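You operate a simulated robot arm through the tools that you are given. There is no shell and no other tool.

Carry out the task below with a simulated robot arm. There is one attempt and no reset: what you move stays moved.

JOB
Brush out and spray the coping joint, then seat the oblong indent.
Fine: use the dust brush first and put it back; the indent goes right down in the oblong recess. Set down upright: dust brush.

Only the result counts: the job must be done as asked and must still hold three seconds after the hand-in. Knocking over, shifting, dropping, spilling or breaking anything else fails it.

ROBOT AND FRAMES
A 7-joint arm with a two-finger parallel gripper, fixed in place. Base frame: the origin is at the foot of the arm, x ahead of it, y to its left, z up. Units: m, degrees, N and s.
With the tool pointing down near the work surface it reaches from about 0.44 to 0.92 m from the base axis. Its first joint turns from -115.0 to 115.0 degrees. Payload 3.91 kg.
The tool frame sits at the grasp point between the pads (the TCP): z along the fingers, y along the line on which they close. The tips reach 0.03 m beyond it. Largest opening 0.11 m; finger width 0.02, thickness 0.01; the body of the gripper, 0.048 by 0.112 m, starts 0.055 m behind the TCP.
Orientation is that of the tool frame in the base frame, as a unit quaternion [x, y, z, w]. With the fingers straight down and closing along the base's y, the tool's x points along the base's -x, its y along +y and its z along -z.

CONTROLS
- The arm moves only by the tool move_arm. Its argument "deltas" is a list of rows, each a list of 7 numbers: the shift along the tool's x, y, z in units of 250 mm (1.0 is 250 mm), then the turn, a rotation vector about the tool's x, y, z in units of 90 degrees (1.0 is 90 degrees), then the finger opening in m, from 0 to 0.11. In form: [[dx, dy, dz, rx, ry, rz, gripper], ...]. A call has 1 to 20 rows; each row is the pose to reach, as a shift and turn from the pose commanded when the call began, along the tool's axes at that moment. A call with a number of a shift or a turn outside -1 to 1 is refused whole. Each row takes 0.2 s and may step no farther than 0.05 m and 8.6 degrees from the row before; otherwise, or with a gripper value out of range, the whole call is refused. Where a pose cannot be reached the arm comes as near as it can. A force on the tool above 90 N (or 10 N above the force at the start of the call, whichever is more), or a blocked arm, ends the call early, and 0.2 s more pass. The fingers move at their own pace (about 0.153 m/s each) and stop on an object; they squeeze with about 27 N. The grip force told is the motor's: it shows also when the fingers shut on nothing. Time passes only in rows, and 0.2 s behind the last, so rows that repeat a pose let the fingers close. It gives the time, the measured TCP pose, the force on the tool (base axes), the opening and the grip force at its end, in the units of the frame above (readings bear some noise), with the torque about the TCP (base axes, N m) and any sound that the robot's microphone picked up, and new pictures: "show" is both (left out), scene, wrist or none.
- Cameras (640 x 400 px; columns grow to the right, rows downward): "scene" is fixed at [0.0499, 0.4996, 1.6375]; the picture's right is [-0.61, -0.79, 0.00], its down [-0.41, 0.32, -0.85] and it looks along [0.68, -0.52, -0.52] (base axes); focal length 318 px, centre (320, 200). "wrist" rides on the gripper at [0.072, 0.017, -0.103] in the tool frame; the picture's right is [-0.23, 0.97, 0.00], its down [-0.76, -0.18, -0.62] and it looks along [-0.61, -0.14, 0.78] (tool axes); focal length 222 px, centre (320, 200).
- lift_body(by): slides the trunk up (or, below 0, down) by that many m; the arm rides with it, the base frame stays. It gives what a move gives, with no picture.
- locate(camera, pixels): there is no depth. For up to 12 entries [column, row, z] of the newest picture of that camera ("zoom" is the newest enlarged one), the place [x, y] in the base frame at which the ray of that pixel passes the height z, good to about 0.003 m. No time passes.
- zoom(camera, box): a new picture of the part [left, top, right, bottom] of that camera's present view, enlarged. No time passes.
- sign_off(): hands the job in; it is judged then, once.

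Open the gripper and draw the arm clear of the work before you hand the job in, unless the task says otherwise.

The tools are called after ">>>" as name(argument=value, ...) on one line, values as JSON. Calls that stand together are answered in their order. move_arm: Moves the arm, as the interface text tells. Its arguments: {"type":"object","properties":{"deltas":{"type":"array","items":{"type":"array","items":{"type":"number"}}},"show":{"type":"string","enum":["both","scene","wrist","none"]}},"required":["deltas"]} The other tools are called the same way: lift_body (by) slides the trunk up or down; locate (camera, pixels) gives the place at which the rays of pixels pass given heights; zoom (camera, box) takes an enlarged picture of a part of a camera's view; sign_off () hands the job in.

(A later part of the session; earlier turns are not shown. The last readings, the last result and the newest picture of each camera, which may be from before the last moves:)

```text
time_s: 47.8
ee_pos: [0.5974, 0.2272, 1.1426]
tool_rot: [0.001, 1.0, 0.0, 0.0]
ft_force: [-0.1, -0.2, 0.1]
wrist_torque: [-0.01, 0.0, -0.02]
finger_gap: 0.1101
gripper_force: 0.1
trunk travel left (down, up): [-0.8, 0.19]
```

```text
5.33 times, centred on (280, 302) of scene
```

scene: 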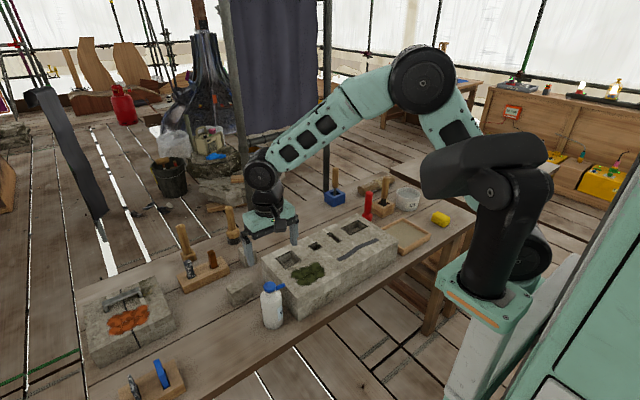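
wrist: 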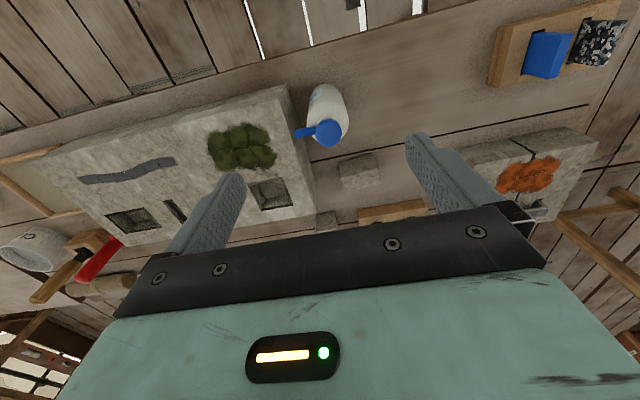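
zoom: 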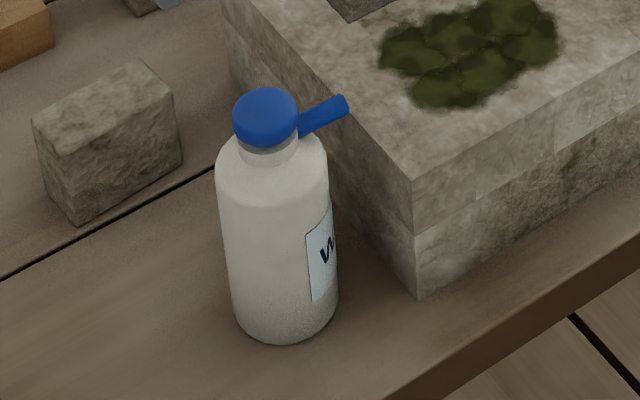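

The block's side face is at y ≈ 0.169, bottle axis ≈ (0.629, 0.230). I'll grip the body from the robot's side with the tool pitched 60° forward (closing along y, opening 0.075), so first I pitch the tool while staying high and back.

>>> move_arm(deltas=[[0.045, 0.002, 0.04, 0, -0.083, 0, 0.075], [0.09, 0.004, 0.08, 0, -0.167, 0, 0.075], [0.136, 0.006, 0.12, 0, -0.25, 0, 0.075], [0.182, 0.008, 0.16, 0, -0.333, 0, 0.075], [0.227, 0.01, 0.2, 0, -0.417, 0, 0.075], [0.272, 0.012, 0.24, 0, -0.5, 0, 0.075], [0.318, 0.014, 0.28, 0, -0.583, 0, 0.075], [0.363, 0.0144, 0.323, 0, -0.667, 0, 0.075], [0.363, 0.0144, 0.323, 0, -0.667, 0, 0.075]])

```text
time_s: 49.2
ee_pos: [0.5753, 0.2087, 1.1571]
tool_rot: [0.114, 0.932, 0.095, 0.33]
ft_force: [-1.1, 0.3, 0.4]
wrist_torque: [-0.04, -0.01, -0.03]
finger_gap: 0.0752
gripper_force: 0.0
trunk travel left (down, up): [-0.8, 0.19]
stopped in row 6: the arm was blocked; the commanded pose is now the measured one
```

scene: 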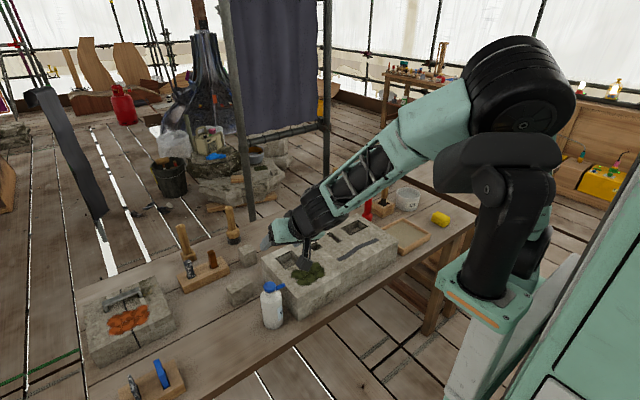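
wrist: 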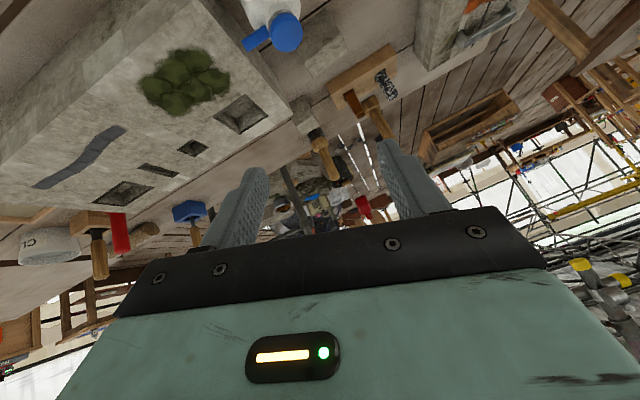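

The forward-pitched approach blocked the arm. I'll return to tool-down first, then instead grip from the +y side with the tool yawed 90° (closing along x), which needs less tilt both for gripping and spraying.

>>> move_arm(deltas=[[-0.033, 0.023, 0.007, 0.021, 0.072, -0.025, 0.075], [-0.067, 0.046, 0.015, 0.041, 0.143, -0.049, 0.075], [-0.1, 0.068, 0.022, 0.062, 0.215, -0.074, 0.075], [-0.133, 0.091, 0.029, 0.083, 0.287, -0.099, 0.075], [-0.167, 0.114, 0.037, 0.103, 0.358, -0.123, 0.075], [-0.2, 0.137, 0.044, 0.124, 0.43, -0.148, 0.075], [-0.2, 0.137, 0.044, 0.124, 0.43, -0.148, 0.075]])

```text
time_s: 50.8
ee_pos: [0.623, 0.2312, 1.1845]
tool_rot: [-0.004, 1.0, -0.001, -0.001]
ft_force: [-0.7, 0.3, -0.5]
wrist_torque: [0.0, 0.02, -0.03]
finger_gap: 0.0751
gripper_force: 0.1
trunk travel left (down, up): [-0.8, 0.19]
```

scene: 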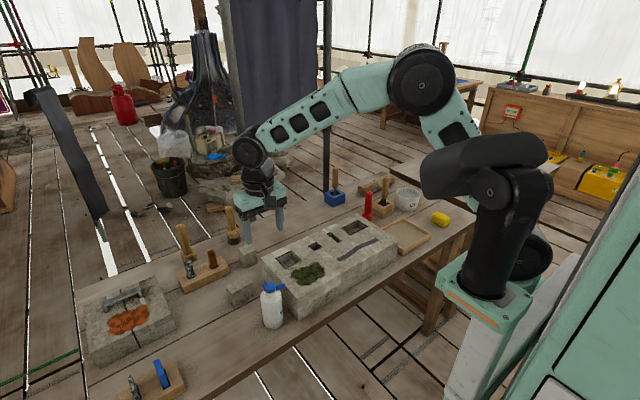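
wrist: 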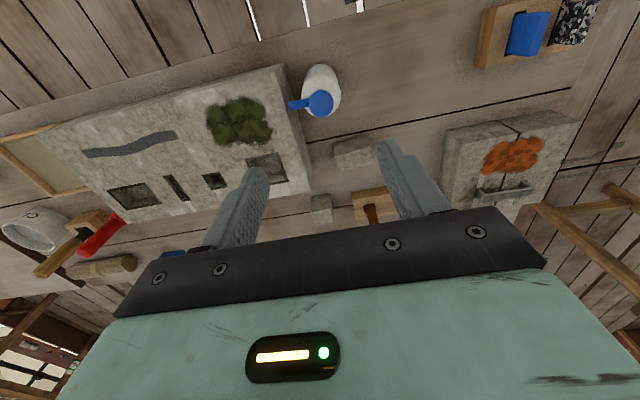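

Back to tool-down. Now I yaw +90° about the tool axis (tool x toward +y) while moving to (0.629, 0.33, 1.10).

>>> move_arm(deltas=[[0, 0.033, 0.029, 0, 0, 0.0833, 0.075], [0, 0.067, 0.058, 0, 0, 0.1667, 0.075], [0, 0.1, 0.087, 0, 0, 0.25, 0.075], [0, 0.133, 0.116, 0, 0, 0.333, 0.075], [0, 0.167, 0.145, 0, 0, 0.4167, 0.075], [-0.008, 0.2, 0.174, 0, 0, 0.5, 0.075], [-0.008, 0.233, 0.203, 0, 0, 0.583, 0.075], [-0.008, 0.267, 0.232, 0, 0, 0.6667, 0.075], [-0.016, 0.3, 0.261, 0, 0, 0.75, 0.075], [-0.016, 0.333, 0.29, 0, 0, 0.8333, 0.075], [-0.016, 0.367, 0.319, 0, 0, 0.9167, 0.075], [-0.016, 0.4, 0.348, 0, 0, 1.0, 0.075], [-0.016, 0.4, 0.348, 0, 0, 1.0, 0.075]])

```text
time_s: 53.6
ee_pos: [0.6251, 0.3303, 1.0983]
tool_rot: [0.705, 0.709, -0.003, 0.001]
ft_force: [-0.3, 0.0, 0.2]
wrist_torque: [0.0, 0.02, -0.01]
finger_gap: 0.0753
gripper_force: 0.0
trunk travel left (down, up): [-0.8, 0.19]
```

scene: 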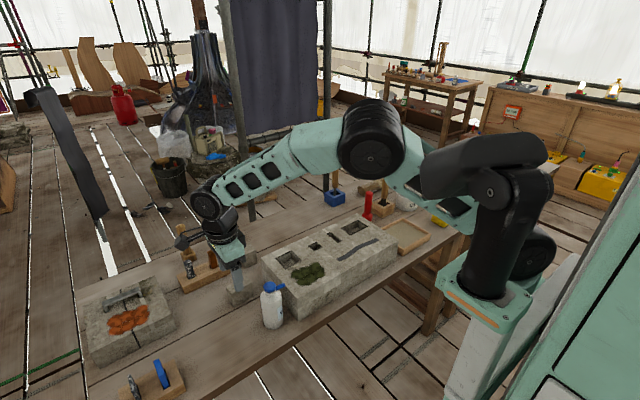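
wrist: 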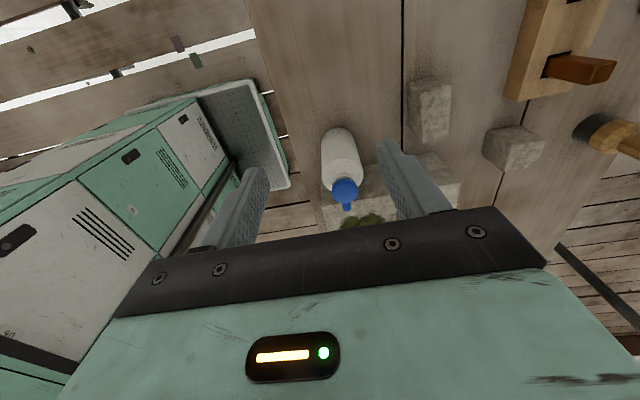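

Yaw is right (tool x along +y). Now I tilt the tool 45° about tool y so it points down toward -y, and move to a pre-grasp point on the +y side of the bottle.

>>> move_arm(deltas=[[-0.005, 0.002, 0.08, 0, -0.083, 0, 0.075], [-0.01, 0.004, 0.16, 0, -0.167, 0, 0.075], [-0.015, 0.006, 0.24, 0, -0.25, 0, 0.075], [-0.02, 0.008, 0.32, 0, -0.333, 0, 0.075], [-0.025, 0.01, 0.41, 0, -0.417, 0, 0.075], [-0.032, 0.012, 0.5, 0, -0.5, 0, 0.075], [-0.032, 0.012, 0.5, 0, -0.5, 0, 0.075]])

>>> zoom(camera="scene", box=[200, 210, 330, 340])

```text
time_s: 55.2
ee_pos: [0.6295, 0.3227, 0.9726]
tool_rot: [0.65, 0.655, -0.271, 0.273]
ft_force: [0.0, -0.8, -0.2]
wrist_torque: [0.04, -0.03, 0.05]
finger_gap: 0.075
gripper_force: 0.0
trunk travel left (down, up): [-0.8, 0.19]
```

scene: 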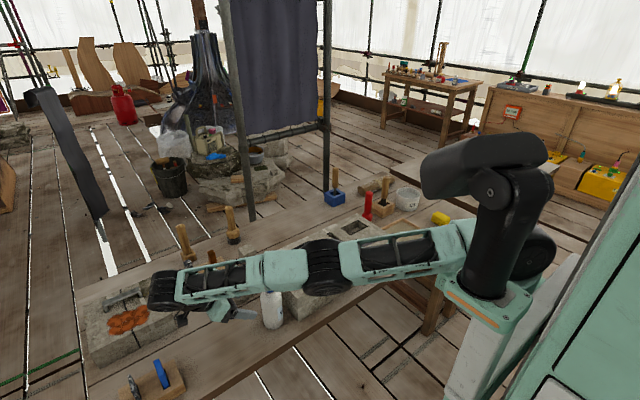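
wrist: 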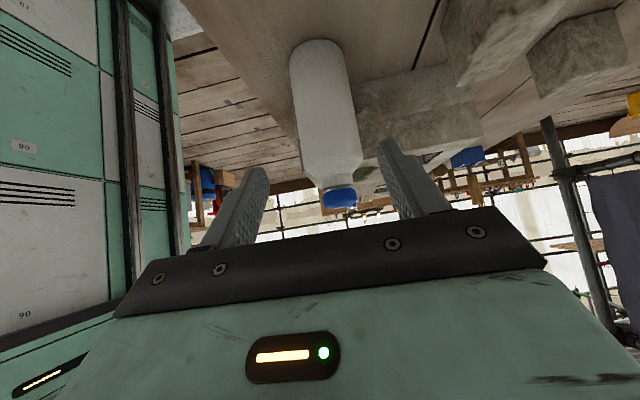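

```text
3.08 times, centred on (265, 275) of scene
```

zoom: 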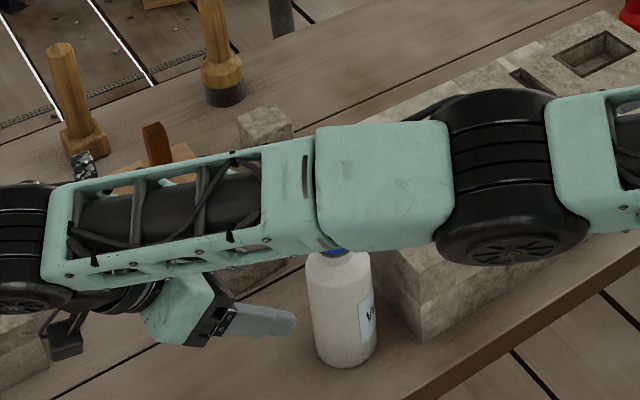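

The pose is right, but the forearm has dropped low beside the bottle. I'll raise the trunk so that the forearm stays well above the bottle when descending.

>>> lift_body(by=0.17)

>>> move_arm(deltas=[[0, 0, 0, 0, 0, 0, 0.075]])

```text
time_s: 57.1
ee_pos: [0.6288, 0.3223, 1.1427]
tool_rot: [0.651, 0.655, -0.271, 0.272]
ft_force: [-0.1, -0.6, -0.1]
wrist_torque: [-0.01, -0.01, 0.0]
finger_gap: 0.0749
gripper_force: 0.2
trunk travel left (down, up): [-0.97, 0.02]
```

```text
time_s: 57.5
ee_pos: [0.629, 0.3231, 1.1428]
tool_rot: [0.65, 0.655, -0.272, 0.272]
ft_force: [-0.4, 0.6, 1.2]
wrist_torque: [0.0, -0.03, -0.02]
finger_gap: 0.0747
gripper_force: 0.1
trunk travel left (down, up): [-0.97, 0.02]
```

scene: 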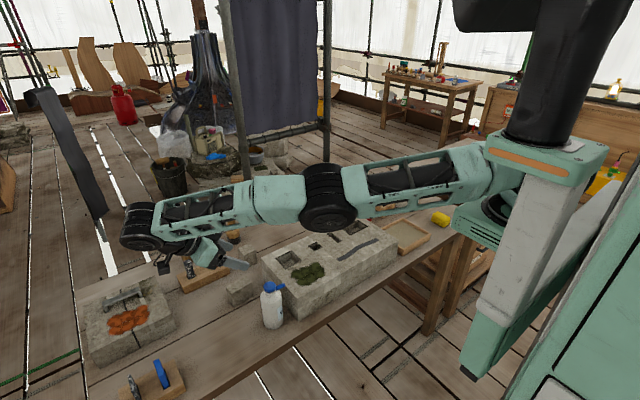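
wrist: 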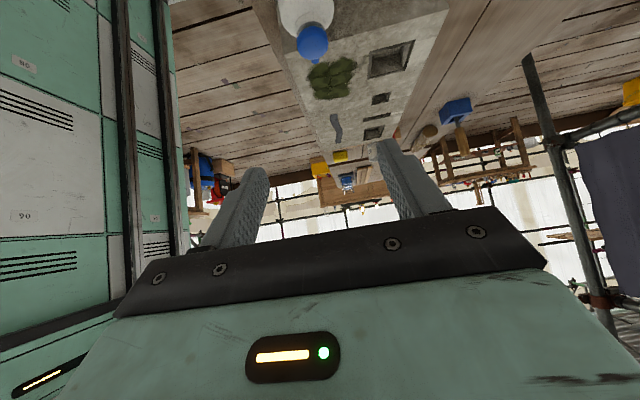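

With the trunk up, I move the hand back down 0.17 m with the arm and check where the elbow and forearm lie.

>>> move_arm(deltas=[[0.09, 0, 0.09, 0, 0, 0, 0.075], [0.18, 0, 0.18, 0, 0, 0, 0.075], [0.27, 0, 0.27, 0, 0, 0, 0.075], [0.36, 0, 0.36, 0, 0, 0, 0.075], [0.42, 0, 0.42, 0, 0, 0, 0.075], [0.42, 0, 0.42, 0, 0, 0, 0.075]])

>>> zoom(camera="scene", box=[200, 180, 360, 340])

```text
time_s: 58.9
ee_pos: [0.6077, 0.2992, 1.011]
tool_rot: [0.65, 0.655, -0.27, 0.273]
ft_force: [-0.2, 0.0, 0.3]
wrist_torque: [0.02, -0.02, 0.01]
finger_gap: 0.0747
gripper_force: 0.1
out of reach, approached as far as the arm can: row 1, 2, 3, 4, 5, 6
trunk travel left (down, up): [-0.97, 0.02]
```

scene: 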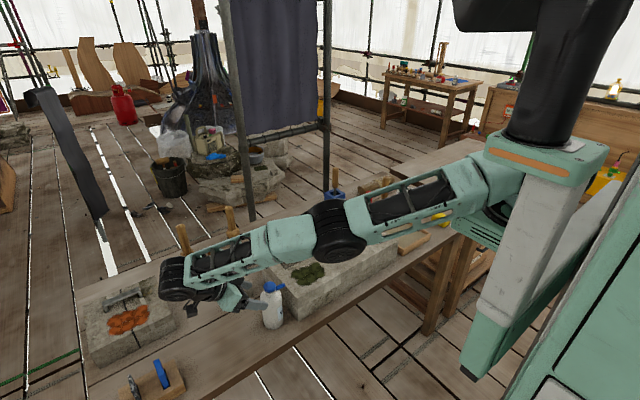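
wrist: 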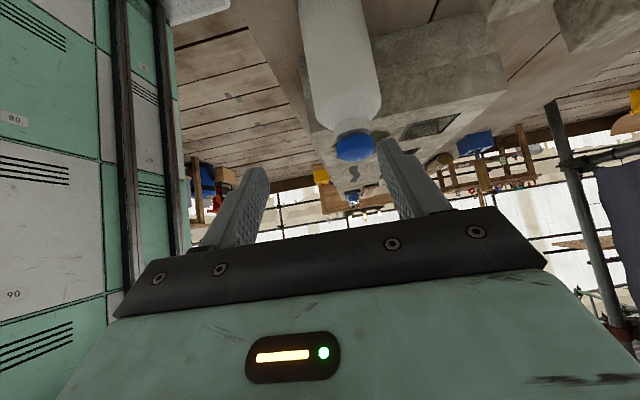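

```text
2.50 times, centred on (280, 260) of scene
```

zoom: 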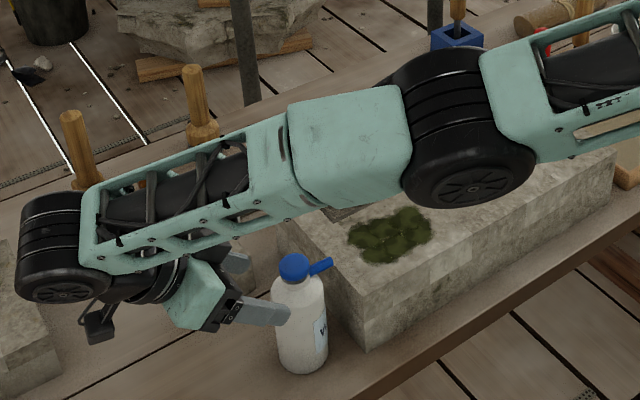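

The trunk is too high for this reach. I'll go back up, restore the trunk, and use a diagonal approach (hand on the -x/+y side) so the wrist is nearer the base.

>>> move_arm(deltas=[[-0.09, 0, -0.09, 0, 0, 0, 0.075], [-0.18, 0, -0.18, 0, 0, 0, 0.075], [-0.27, 0, -0.27, 0, 0, 0, 0.075], [-0.36, 0, -0.36, 0, 0, 0, 0.075], [-0.42, 0, -0.42, 0, 0, 0, 0.075]], show="scene")

```text
time_s: 60.1
ee_pos: [0.6292, 0.3251, 1.1476]
tool_rot: [0.649, 0.656, -0.271, 0.273]
ft_force: [-0.1, 0.0, 0.1]
wrist_torque: [-0.01, 0.03, 0.01]
finger_gap: 0.0749
gripper_force: 0.1
out of reach, approached as far as the arm can: row 1, 2, 3, 4, 5
trunk travel left (down, up): [-0.97, 0.02]
```

scene: 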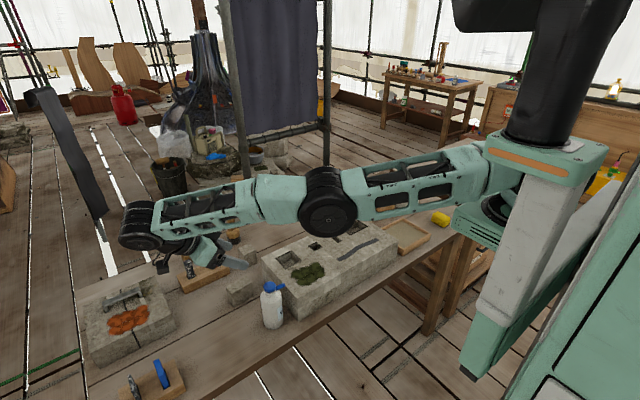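

The command is back near (0.629, 0.323, 1.143). I now untilt to tool-down with a 60° yaw at (0.60, 0.30, 1.20), then will lower the trunk.

>>> move_arm(deltas=[[-0.032, -0.017, -0.014, -0.0187, 0.0697, -0.0451, 0.075], [-0.065, -0.033, -0.028, -0.0374, 0.1395, -0.0903, 0.075], [-0.097, -0.05, -0.042, -0.0561, 0.2092, -0.1354, 0.075], [-0.129, -0.066, -0.057, -0.0747, 0.279, -0.1805, 0.075], [-0.161, -0.083, -0.071, -0.0934, 0.3487, -0.2256, 0.075], [-0.194, -0.099, -0.085, -0.1121, 0.4185, -0.2708, 0.075], [-0.226, -0.116, -0.099, -0.1308, 0.4882, -0.3159, 0.075], [-0.226, -0.116, -0.099, -0.1308, 0.4882, -0.3159, 0.075]], show="scene")

```text
time_s: 61.9
ee_pos: [0.7025, 0.4169, 1.2093]
tool_rot: [0.496, 0.868, -0.002, 0.0]
ft_force: [-0.6, -0.2, -0.3]
wrist_torque: [0.02, 0.03, -0.01]
finger_gap: 0.0751
gripper_force: 0.2
out of reach, approached as far as the arm can: row 1, 2, 3, 4, 5, 6, 7, 8
trunk travel left (down, up): [-0.97, 0.02]
```

scene: 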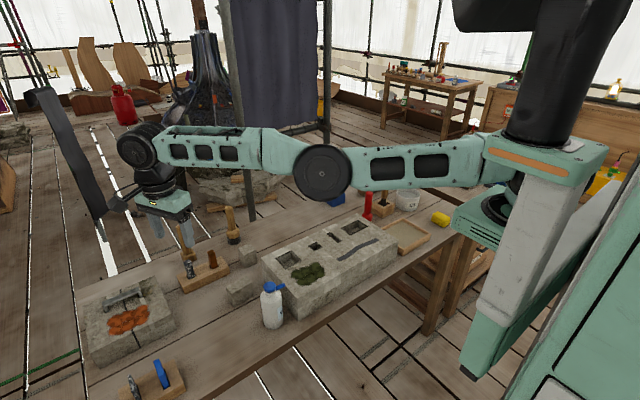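

The arm got stretched straight. I'll command an upward move to let the elbow bend again.

>>> move_arm(deltas=[[0, 0, -0.18, 0, 0, 0, 0.075], [0, 0, -0.36, 0, 0, 0, 0.075], [0, 0, -0.54, 0, 0, 0, 0.075], [0, 0, -0.72, 0, 0, 0, 0.075], [0, 0, -0.72, 0, 0, 0, 0.075], [0, 0, -0.72, 0, 0, 0, 0.075]], show="scene")

```text
time_s: 63.3
ee_pos: [0.6882, 0.3936, 1.3897]
tool_rot: [0.496, 0.868, -0.001, 0.0]
ft_force: [0.0, -0.8, 0.6]
wrist_torque: [-0.02, 0.0, 0.01]
finger_gap: 0.075
gripper_force: 0.1
out of reach, approached as far as the arm can: row 2, 3, 4, 5, 6
trunk travel left (down, up): [-0.97, 0.02]
```

scene: 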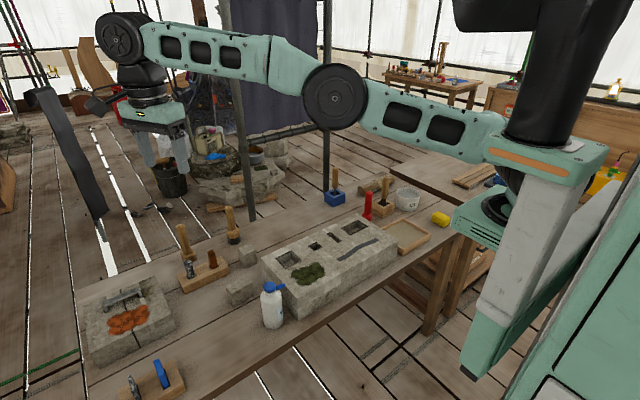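

Still straight. A downward move should make the elbow bend upward, so I'll bring the target down again in small steps with the same inward xy target.

>>> move_arm(deltas=[[0, 0, 0.1, 0, 0, 0, 0.075], [0, 0, 0.2, 0, 0, 0, 0.075], [0, 0, 0.3, 0, 0, 0, 0.075], [0, 0, 0.4, 0, 0, 0, 0.075], [0, 0, 0.5, 0, 0, 0, 0.075], [0, 0, 0.6, 0, 0, 0, 0.075], [0, 0, 0.6, 0, 0, 0, 0.075], [0, 0, 0.6, 0, 0, 0, 0.075]], show="scene")

```text
time_s: 65.1
ee_pos: [0.6878, 0.3928, 1.2383]
tool_rot: [0.496, 0.868, -0.001, 0.0]
ft_force: [-0.7, -0.8, 0.0]
wrist_torque: [0.03, 0.02, 0.01]
finger_gap: 0.0751
gripper_force: 0.1
trunk travel left (down, up): [-0.97, 0.02]
```

scene: 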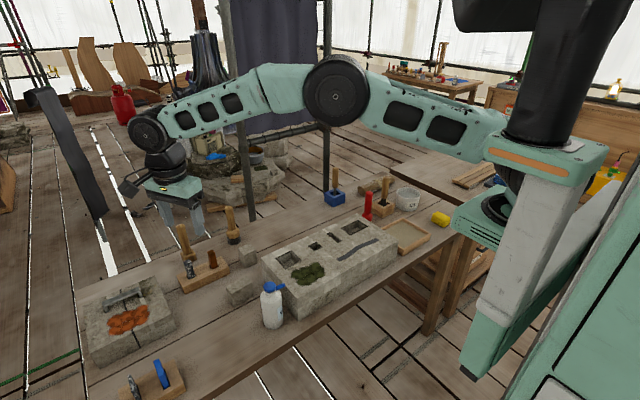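

The elbow now bends upward and the pose is reached: (0.688, 0.393, 1.238), tool-down with 60° yaw. I lower the trunk back by 0.17.

>>> lift_body(by=-0.17)

>>> move_arm(deltas=[[0.12, 0, -0.05, 0, 0, 0, 0.075], [0.24, 0, -0.1, 0, 0, 0, 0.075], [0.24, 0, -0.1, 0, 0, 0, 0.075]], show="scene")

```text
time_s: 67.0
ee_pos: [0.6894, 0.3923, 1.0684]
tool_rot: [0.496, 0.868, -0.001, 0.0]
ft_force: [1.2, -0.1, 0.3]
wrist_torque: [0.01, 0.02, -0.01]
finger_gap: 0.0749
gripper_force: 0.1
trunk travel left (down, up): [-0.8, 0.19]
```

```text
time_s: 67.8
ee_pos: [0.658, 0.4456, 1.0946]
tool_rot: [0.496, 0.868, -0.001, 0.001]
ft_force: [0.4, 0.2, 1.0]
wrist_torque: [-0.02, 0.02, -0.03]
finger_gap: 0.0752
gripper_force: 0.1
trunk travel left (down, up): [-0.8, 0.19]
```

scene: 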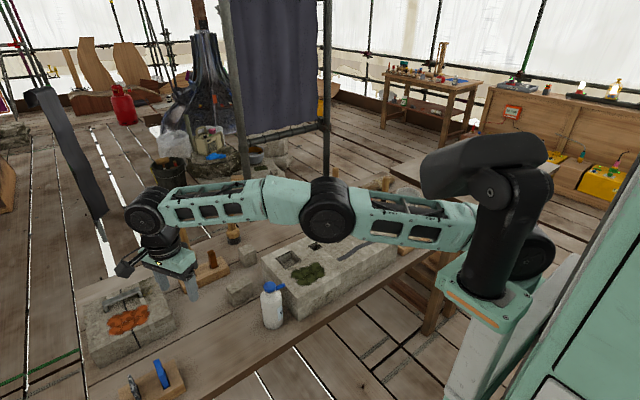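

Now I bring the hand inward to (0.58, 0.31, 1.10), still tool-down with 60° yaw.

>>> move_arm(deltas=[[-0.077, -0.136, 0, 0, 0, 0, 0.075], [-0.153, -0.272, 0, 0, 0, 0, 0.075], [-0.23, -0.407, 0, 0, 0, 0, 0.075], [-0.306, -0.543, 0, 0, 0, 0, 0.075], [-0.306, -0.543, 0, 0, 0, 0, 0.075]])

```text
time_s: 69.0
ee_pos: [0.5804, 0.3091, 1.0937]
tool_rot: [0.497, 0.868, -0.001, 0.0]
ft_force: [-0.2, 0.8, -0.3]
wrist_torque: [-0.01, 0.0, 0.01]
finger_gap: 0.0749
gripper_force: 0.1
trunk travel left (down, up): [-0.8, 0.19]
```

scene: 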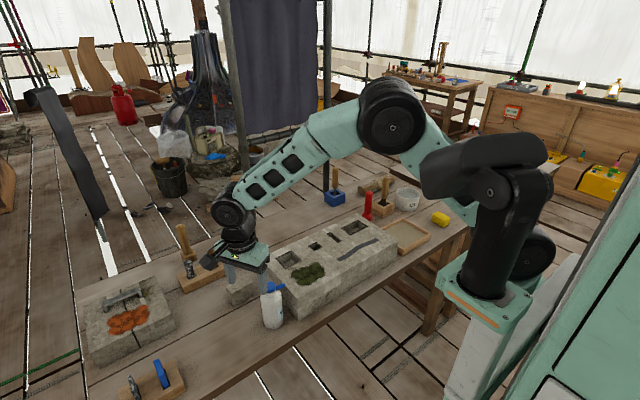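
wrist: 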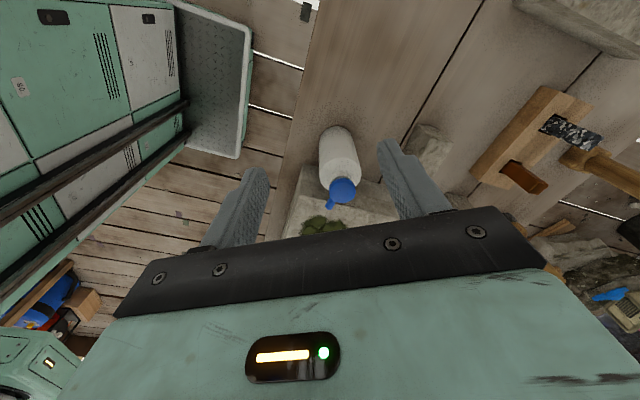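

The elbow is up and the bottle is in view. I tilt 45° about tool y toward the bottle while moving to a point 0.16 m back along the approach line.

>>> move_arm(deltas=[[0.013, 0.001, 0.067, 0, -0.083, 0, 0.075], [0.027, 0.003, 0.134, 0, -0.167, 0, 0.075], [0.04, 0.004, 0.201, 0, -0.25, 0, 0.075], [0.053, 0.005, 0.268, 0, -0.333, 0, 0.075], [0.067, 0.007, 0.335, 0, -0.417, 0, 0.075], [0.08, 0.008, 0.402, 0, -0.5, 0, 0.075], [0.08, 0.008, 0.402, 0, -0.5, 0, 0.075]])

>>> zoom(camera="scene", box=[180, 190, 340, 340])

```text
time_s: 70.6
ee_pos: [0.5714, 0.327, 0.9934]
tool_rot: [0.457, 0.802, -0.191, 0.334]
ft_force: [0.7, 1.3, 0.9]
wrist_torque: [-0.01, 0.02, 0.01]
finger_gap: 0.0751
gripper_force: 0.1
trunk travel left (down, up): [-0.8, 0.19]
```

scene: 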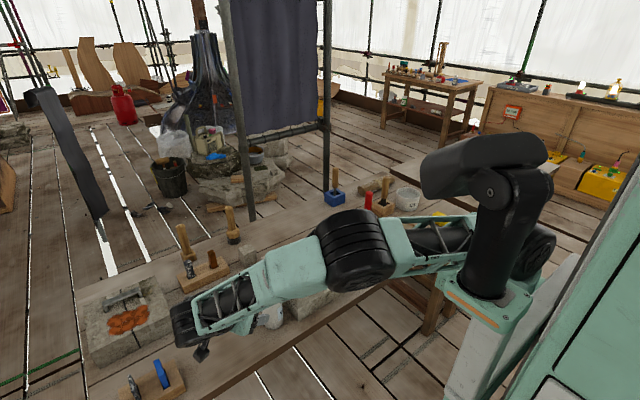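
wrist: 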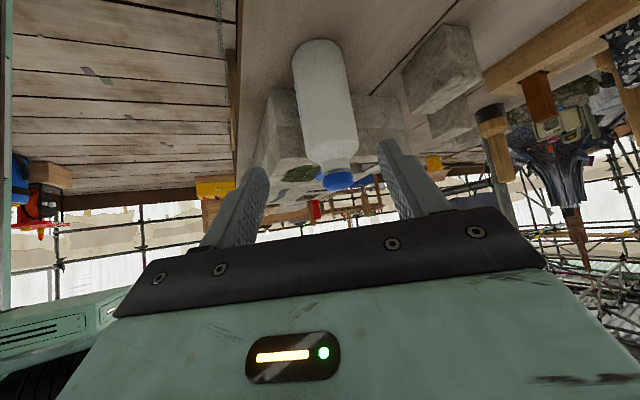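

```text
2.67 times, centred on (260, 265) of scene
```

zoom: 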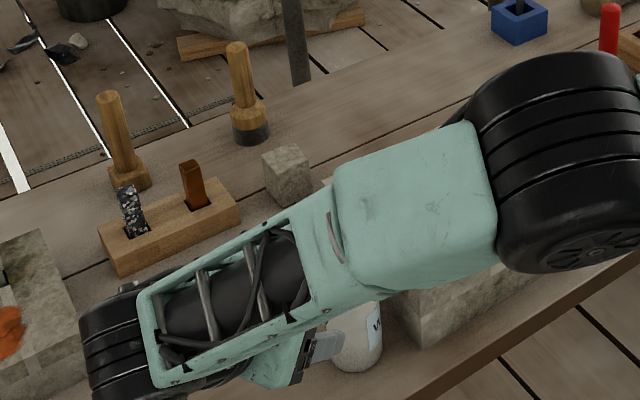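

The wrist view shows the bottle body straight ahead between the fingers; the tool axis' grasp point projects near (320, 107). I'll zoom to check the centring.

>>> zoom(camera="wrist", box=[220, 20, 440, 200])

>>> locate(camera="wrist", pixels=[[320, 107, 0.88], [300, 107, 0.88], [352, 107, 0.88], [316, 42, 0.82], [338, 183, 0.965]])

```text
2.22 times, centred on (330, 110) of wrist
```

zoom: 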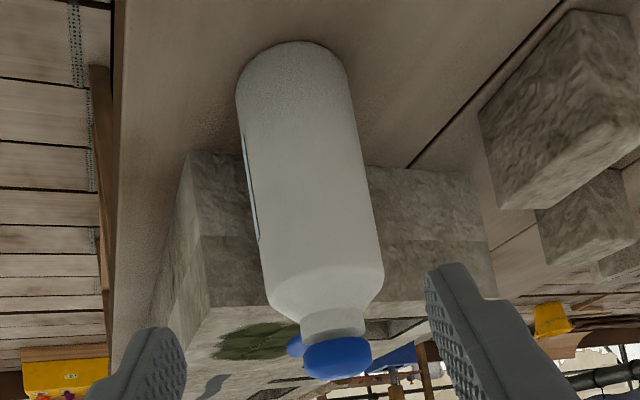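

```text
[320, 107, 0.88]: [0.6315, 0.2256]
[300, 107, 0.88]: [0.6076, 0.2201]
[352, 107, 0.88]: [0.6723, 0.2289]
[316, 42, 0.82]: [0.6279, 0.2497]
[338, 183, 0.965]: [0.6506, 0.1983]
```

The bottle axis lies about 6 px right of the tool axis (≈6.5 mm in tool y). I correct that and advance 0.12 m along the tool axis, then check.

>>> move_arm(deltas=[[0, 0.026, 0.12, 0, 0, 0, 0.075], [0, 0.026, 0.24, 0, 0, 0, 0.075], [0, 0.026, 0.36, 0, 0, 0, 0.075], [0, 0.026, 0.44, 0, 0, 0, 0.075], [0, 0.026, 0.44, 0, 0, 0, 0.075]])

>>> zoom(camera="wrist", box=[200, 0, 460, 220])

```text
time_s: 71.8
ee_pos: [0.616, 0.261, 0.9146]
tool_rot: [0.459, 0.802, -0.192, 0.332]
ft_force: [-0.1, 1.5, -1.2]
wrist_torque: [0.03, 0.03, 0.04]
finger_gap: 0.0748
gripper_force: 0.1
trunk travel left (down, up): [-0.8, 0.19]
```

scene: 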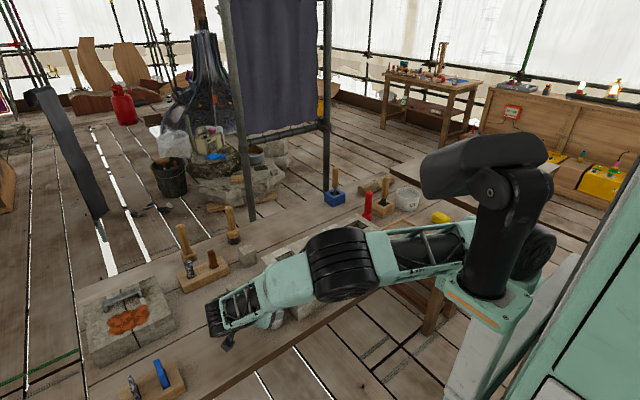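
wrist: 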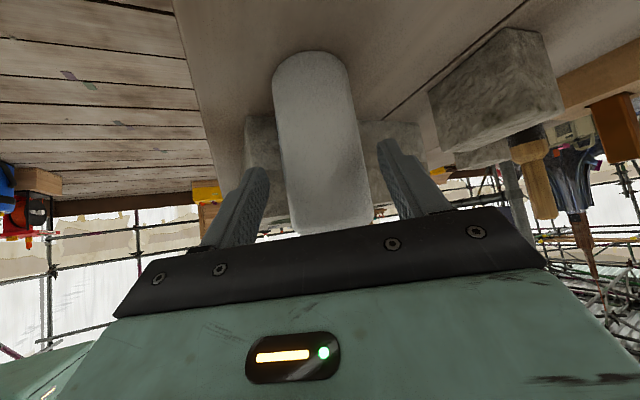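

```text
1.82 times, centred on (330, 110) of wrist
```

zoom: 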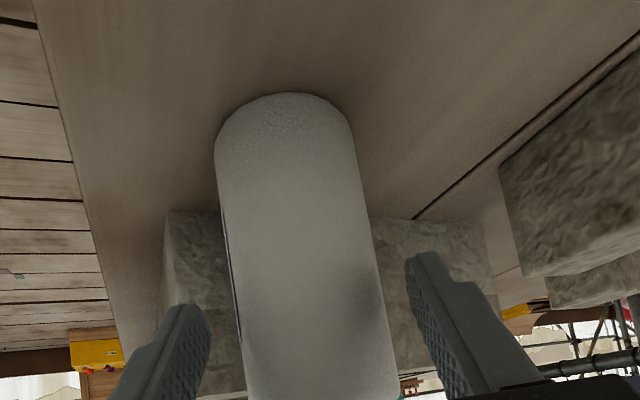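

The bottle is centred between the fingers within ~2 mm. I advance the last 0.05 m gently and close the fingers, listening for any sound.

>>> move_arm(deltas=[[0, 0.004, 0.08, 0, 0, 0, 0.075], [0, 0.006, 0.14, 0, 0, 0, 0.075], [0, 0.006, 0.19, 0, 0, 0, 0.075], [0, 0.006, 0.19, 0, 0, 0, 0.075]])

>>> zoom(camera="wrist", box=[200, 0, 460, 220])

```text
time_s: 72.8
ee_pos: [0.634, 0.2343, 0.8807]
tool_rot: [0.458, 0.802, -0.191, 0.332]
ft_force: [-0.4, 0.7, 0.7]
wrist_torque: [-0.04, -0.02, -0.05]
finger_gap: 0.075
gripper_force: 0.0
trunk travel left (down, up): [-0.8, 0.19]
```

scene: 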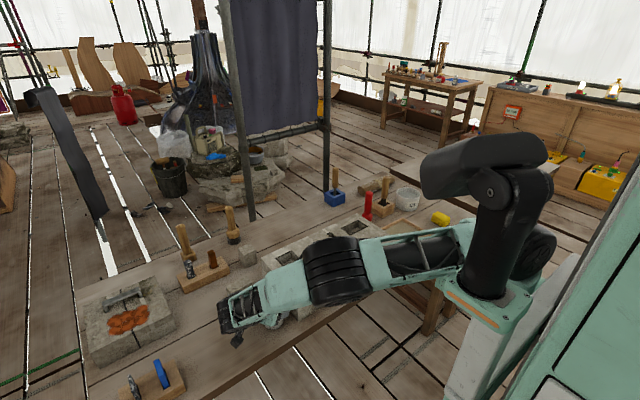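
wrist: 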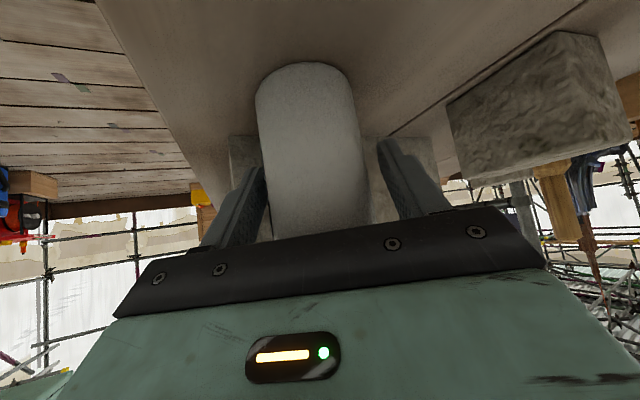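

```text
1.82 times, centred on (330, 110) of wrist
```

zoom: 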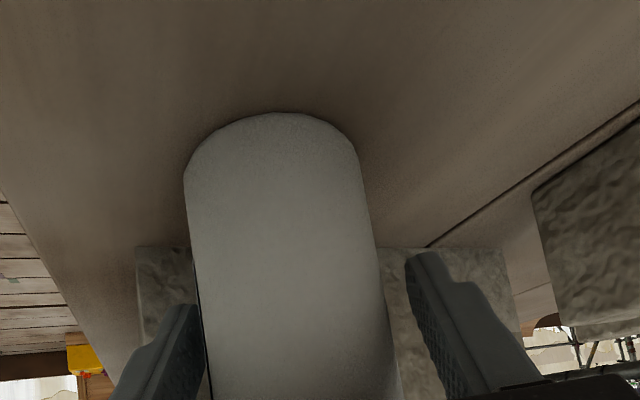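

Everything is centred. I close the fingers on the bottle.

>>> move_arm(deltas=[[0, -0.004, 0, 0, 0, 0, 0.07], [0, -0.006, 0, 0, 0, 0, 0.06], [0, -0.006, 0, 0, 0, 0, 0.045], [0, -0.006, 0, 0, 0, 0, 0.03], [0, -0.006, 0, 0, 0, 0, 0.03]], show="wrist")

```text
time_s: 74.0
ee_pos: [0.6331, 0.2332, 0.8813]
tool_rot: [0.458, 0.802, -0.191, 0.332]
ft_force: [0.9, -0.3, -0.6]
wrist_torque: [-0.11, -0.15, 0.02]
finger_gap: 0.0594
gripper_force: 26.9
trunk travel left (down, up): [-0.8, 0.19]
```

wrist: 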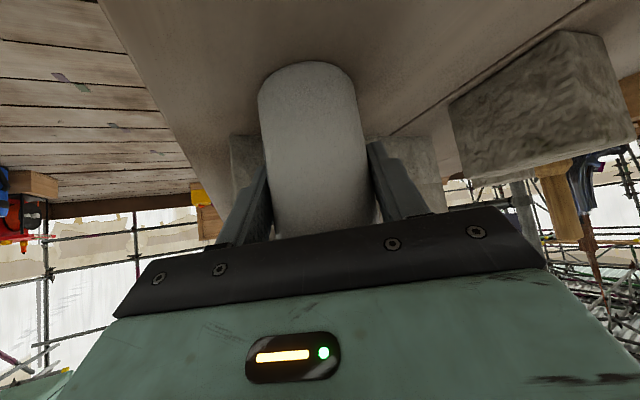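

Gripped: gap 0.0594, 26.9 N, no sound so far. I lift straight up 0.15 m.

>>> move_arm(deltas=[[-0.057, 0, -0.056, 0, 0, 0, 0.03], [-0.17, 0, -0.169, 0, 0, 0, 0.03], [-0.283, 0, -0.282, 0, 0, 0, 0.03], [-0.3965, 0, -0.3954, 0, 0, 0, 0.03], [-0.4248, 0, -0.4236, 0, 0, 0, 0.03]])

>>> zoom(camera="scene", box=[180, 190, 340, 340])

```text
time_s: 75.2
ee_pos: [0.632, 0.2349, 1.0337]
tool_rot: [0.457, 0.802, -0.191, 0.332]
ft_force: [-0.1, 0.4, -3.2]
wrist_torque: [0.01, -0.02, 0.03]
finger_gap: 0.0594
gripper_force: 26.8
trunk travel left (down, up): [-0.8, 0.19]
```

scene: 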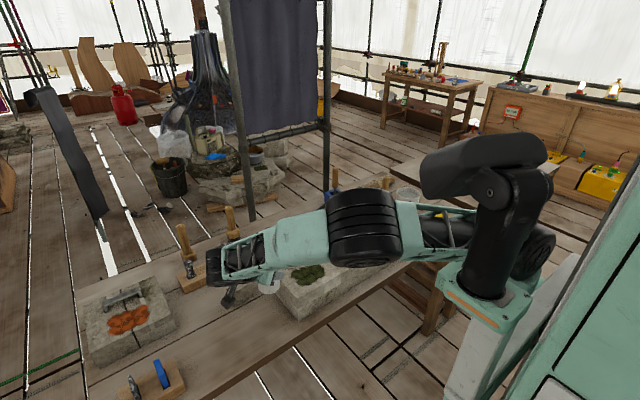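
wrist: 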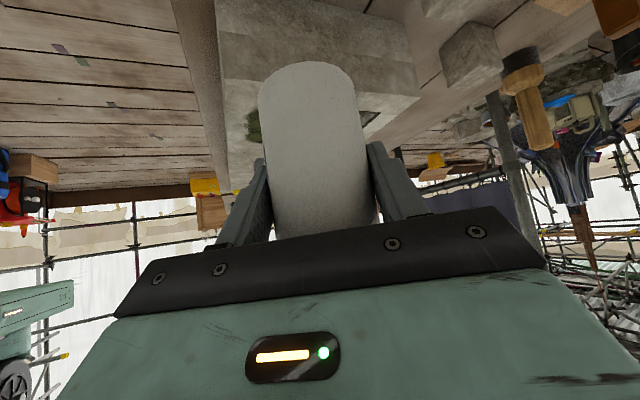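

```text
2.67 times, centred on (260, 265) of scene
```

zoom: 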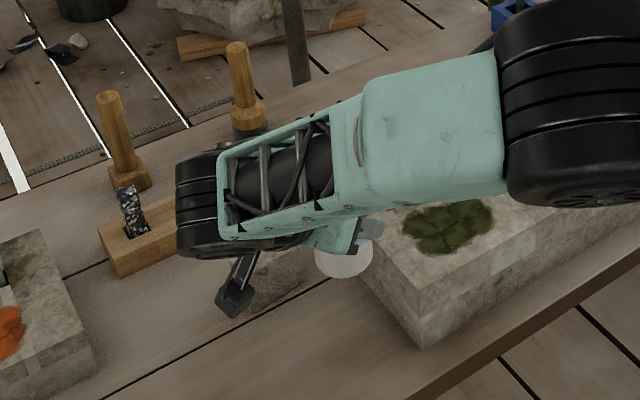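

The bottle hangs securely (~3 N). I start tilting it about the base x axis so the spout turns downward — first 37.5° — while moving slightly up and toward the block.

>>> move_arm(deltas=[[-0.045, -0.011, 0.012, -0.0299, 0.0718, 0.0298, 0.03], [-0.091, -0.021, 0.023, -0.0598, 0.1435, 0.0597, 0.03], [-0.136, -0.032, 0.035, -0.0898, 0.2153, 0.0895, 0.03], [-0.182, -0.042, 0.046, -0.1197, 0.287, 0.1193, 0.03], [-0.227, -0.053, 0.058, -0.1496, 0.3588, 0.1492, 0.03], [-0.227, -0.053, 0.058, -0.1496, 0.3588, 0.1492, 0.03]])

>>> zoom(camera="scene", box=[200, 170, 400, 330])

```text
time_s: 76.6
ee_pos: [0.6476, 0.1845, 1.0629]
tool_rot: [0.54, 0.821, 0.078, 0.168]
ft_force: [-0.6, 0.2, -3.4]
wrist_torque: [0.01, 0.01, -0.01]
finger_gap: 0.0596
gripper_force: 26.9
trunk travel left (down, up): [-0.8, 0.19]
```

scene: 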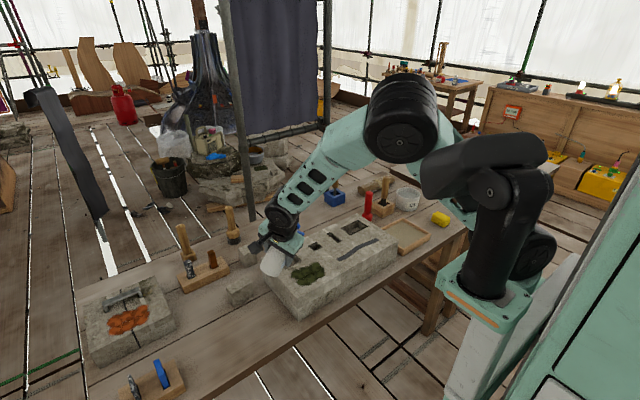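
wrist: 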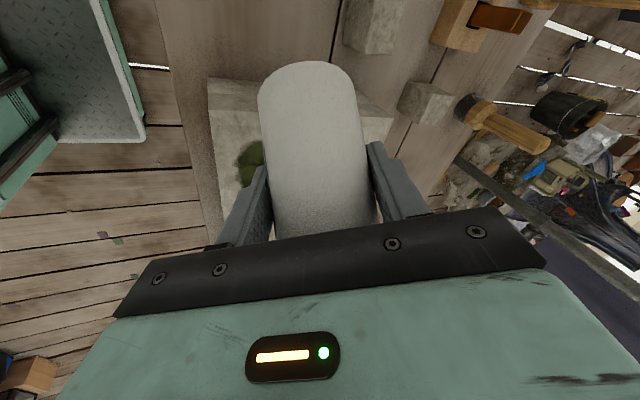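

```text
2.50 times, centred on (300, 250) of scene
```

zoom: 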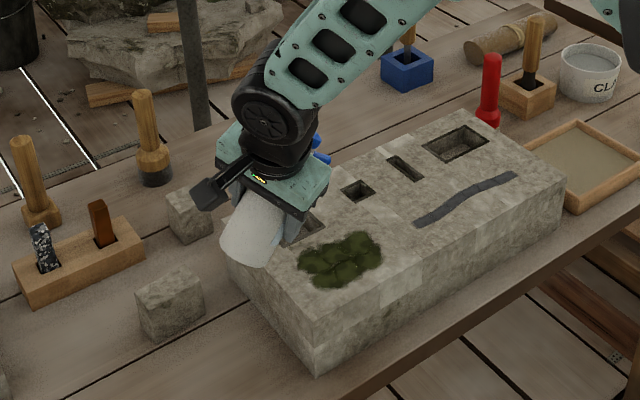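

The spout now points obliquely down and the arm is in a good posture. I continue the tilt another 37.5° and move toward the +y end of the joint.

>>> move_arm(deltas=[[-0.052, -0.029, 0.017, -0.0299, 0.0718, 0.0298, 0.03], [-0.103, -0.057, 0.034, -0.0598, 0.1435, 0.0597, 0.03], [-0.155, -0.086, 0.051, -0.0898, 0.2153, 0.0895, 0.03], [-0.206, -0.114, 0.068, -0.1197, 0.287, 0.1193, 0.03], [-0.258, -0.143, 0.085, -0.1496, 0.3588, 0.1492, 0.03], [-0.258, -0.143, 0.085, -0.1496, 0.3588, 0.1492, 0.03]])

>>> zoom(camera="scene", box=[220, 170, 420, 330])

```text
time_s: 78.0
ee_pos: [0.6472, 0.1098, 1.0433]
tool_rot: [0.566, 0.753, 0.337, -0.014]
ft_force: [0.0, 0.4, -4.0]
wrist_torque: [0.02, 0.0, 0.02]
finger_gap: 0.0598
gripper_force: 27.1
trunk travel left (down, up): [-0.8, 0.19]
```

scene: 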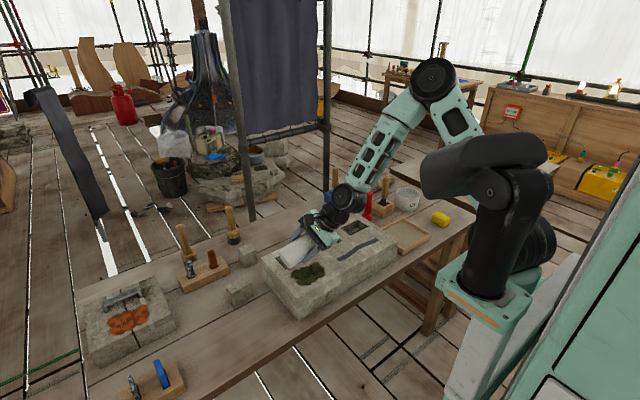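
wrist: 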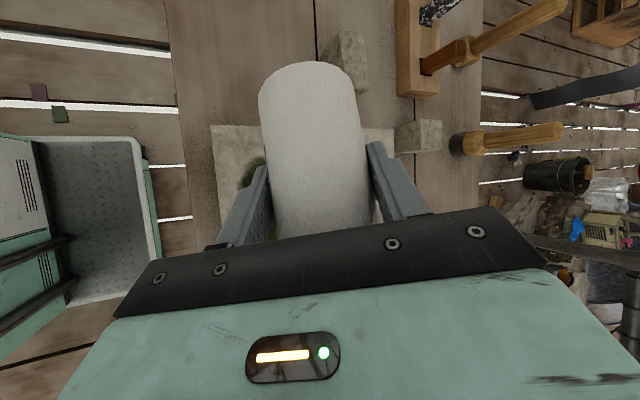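

```text
2.50 times, centred on (320, 250) of scene
```

zoom: 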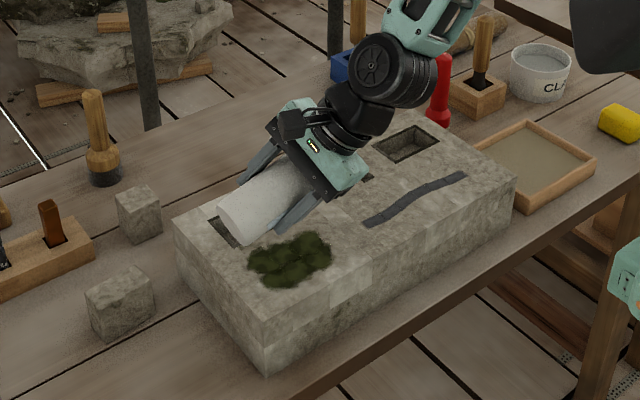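

The bottle is tilted 75° with the spout aimed nearly straight down. I move so the spout axis meets the +y end of the joint, tip about 8 cm above it, and watch for wetting or sound.

>>> move_arm(deltas=[[-0.067, -0.033, 0.012, 0, 0, 0, 0.03], [-0.133, -0.065, 0.024, 0, 0, 0, 0.03], [-0.133, -0.065, 0.024, 0, 0, 0, 0.0], [-0.133, -0.065, 0.024, 0, 0, 0, 0.0], [-0.133, -0.065, 0.024, 0, 0, 0, 0.0]])

>>> zoom(camera="scene", box=[290, 190, 400, 290])

```text
time_s: 79.2
ee_pos: [0.6487, 0.0817, 1.0167]
tool_rot: [0.566, 0.753, 0.336, -0.014]
ft_force: [-0.7, -0.1, -3.3]
wrist_torque: [0.0, 0.01, 0.0]
finger_gap: 0.0594
gripper_force: 26.8
trunk travel left (down, up): [-0.8, 0.19]
```

scene: 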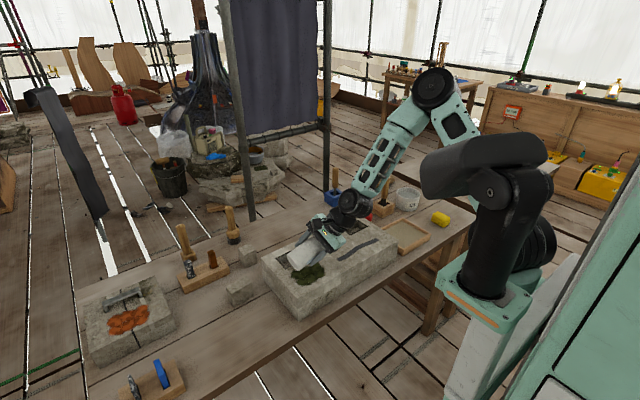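
wrist: 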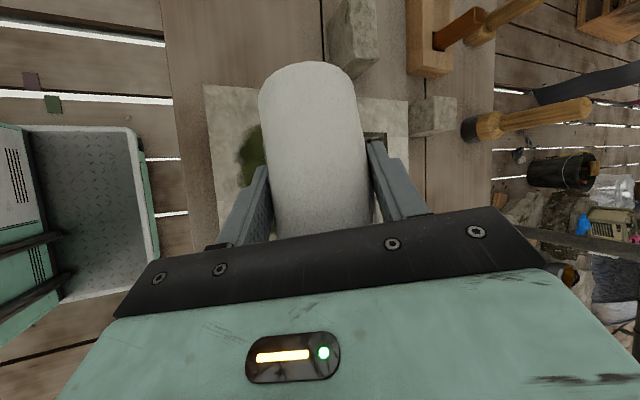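

```text
4.00 times, centred on (345, 240) of scene
```

zoom: 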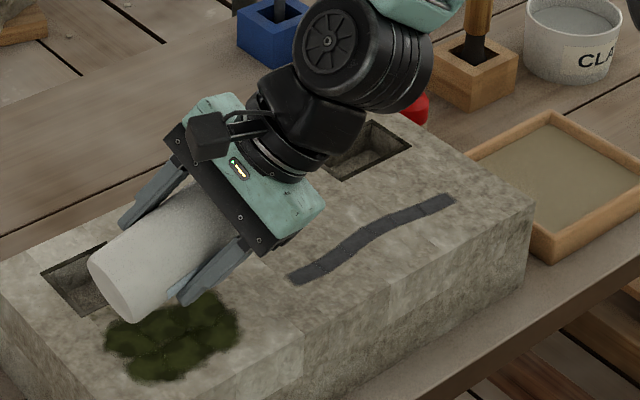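

No effect seen yet at the very end of the joint. I move 5 cm further along the joint slowly and look again.

>>> move_arm(deltas=[[-0.033, -0.007, -0.022, 0, 0, 0, 0.0], [-0.066, -0.014, -0.043, 0, 0, 0, 0.0], [-0.099, -0.021, -0.065, 0, 0, 0, 0.0], [-0.132, -0.028, -0.086, 0, 0, 0, 0.0], [-0.165, -0.035, -0.108, 0, 0, 0, 0.0], [-0.165, -0.035, -0.108, 0, 0, 0, 0.0]])

>>> zoom(camera="scene", box=[290, 190, 400, 290])

```text
time_s: 80.6
ee_pos: [0.6474, 0.0333, 1.0174]
tool_rot: [0.566, 0.753, 0.336, -0.014]
ft_force: [0.3, 0.6, -4.1]
wrist_torque: [-0.02, 0.06, 0.01]
finger_gap: 0.0596
gripper_force: 27.6
trunk travel left (down, up): [-0.8, 0.19]
```

scene: 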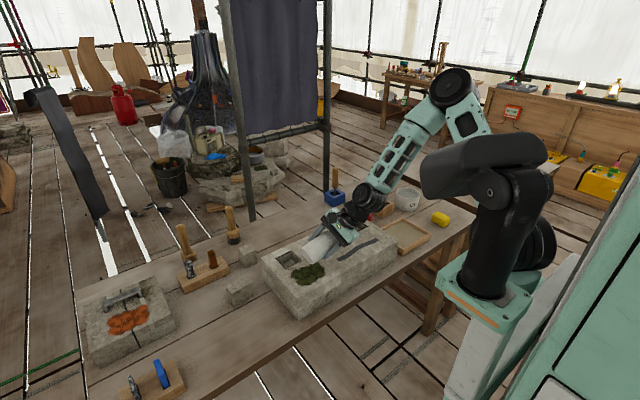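
wrist: 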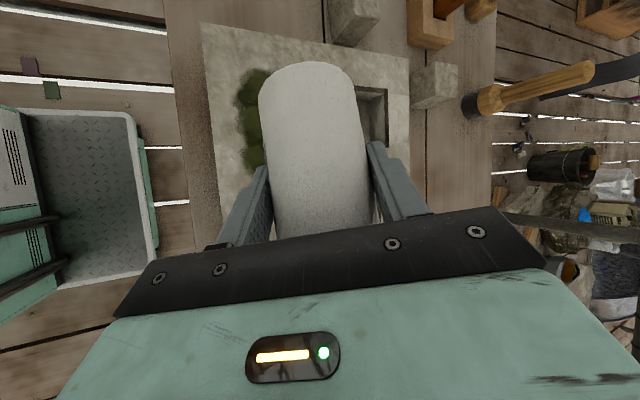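

```text
4.00 times, centred on (345, 240) of scene
```

zoom: 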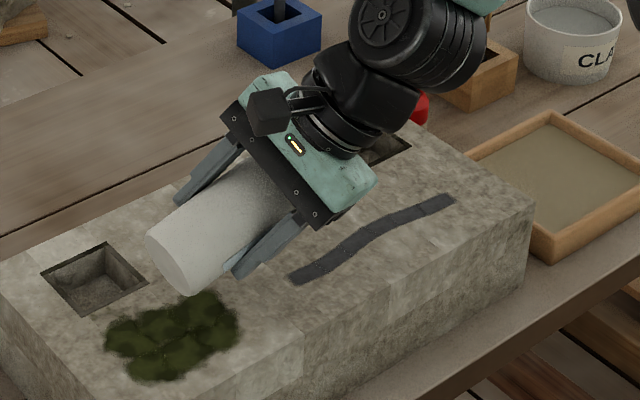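

No change yet. I hold still over the joint for about two seconds to see whether wetting needs dwell time.

>>> move_arm(deltas=[[0, 0, 0, 0, 0, 0, 0.0], [0, 0, 0, 0, 0, 0, 0.0], [0, 0, 0, 0, 0, 0, 0.0], [0, 0, 0, 0, 0, 0, 0.0], [0, 0, 0, 0, 0, 0, 0.0], [0, 0, 0, 0, 0, 0, 0.0], [0, 0, 0, 0, 0, 0, 0.0], [0, 0, 0, 0, 0, 0, 0.0], [0, 0, 0, 0, 0, 0, 0.0], [0, 0, 0, 0, 0, 0, 0.0]], show="scene")

>>> zoom(camera="scene", box=[330, 210, 390, 265])

```text
time_s: 82.8
ee_pos: [0.6453, 0.0336, 1.018]
tool_rot: [0.566, 0.753, 0.336, -0.014]
ft_force: [0.0, 0.8, -3.9]
wrist_torque: [0.04, 0.01, -0.01]
finger_gap: 0.0597
gripper_force: 27.4
trunk travel left (down, up): [-0.8, 0.19]
```

scene: 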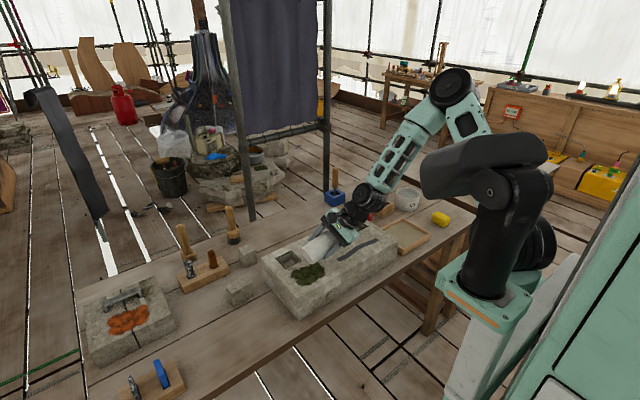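

```text
7.27 times, centred on (360, 238) of scene
```

zoom: 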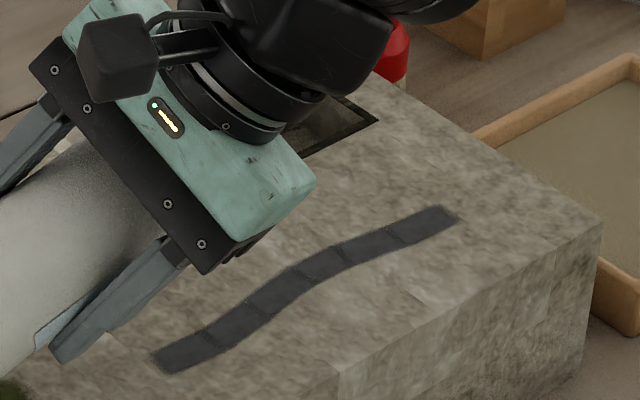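

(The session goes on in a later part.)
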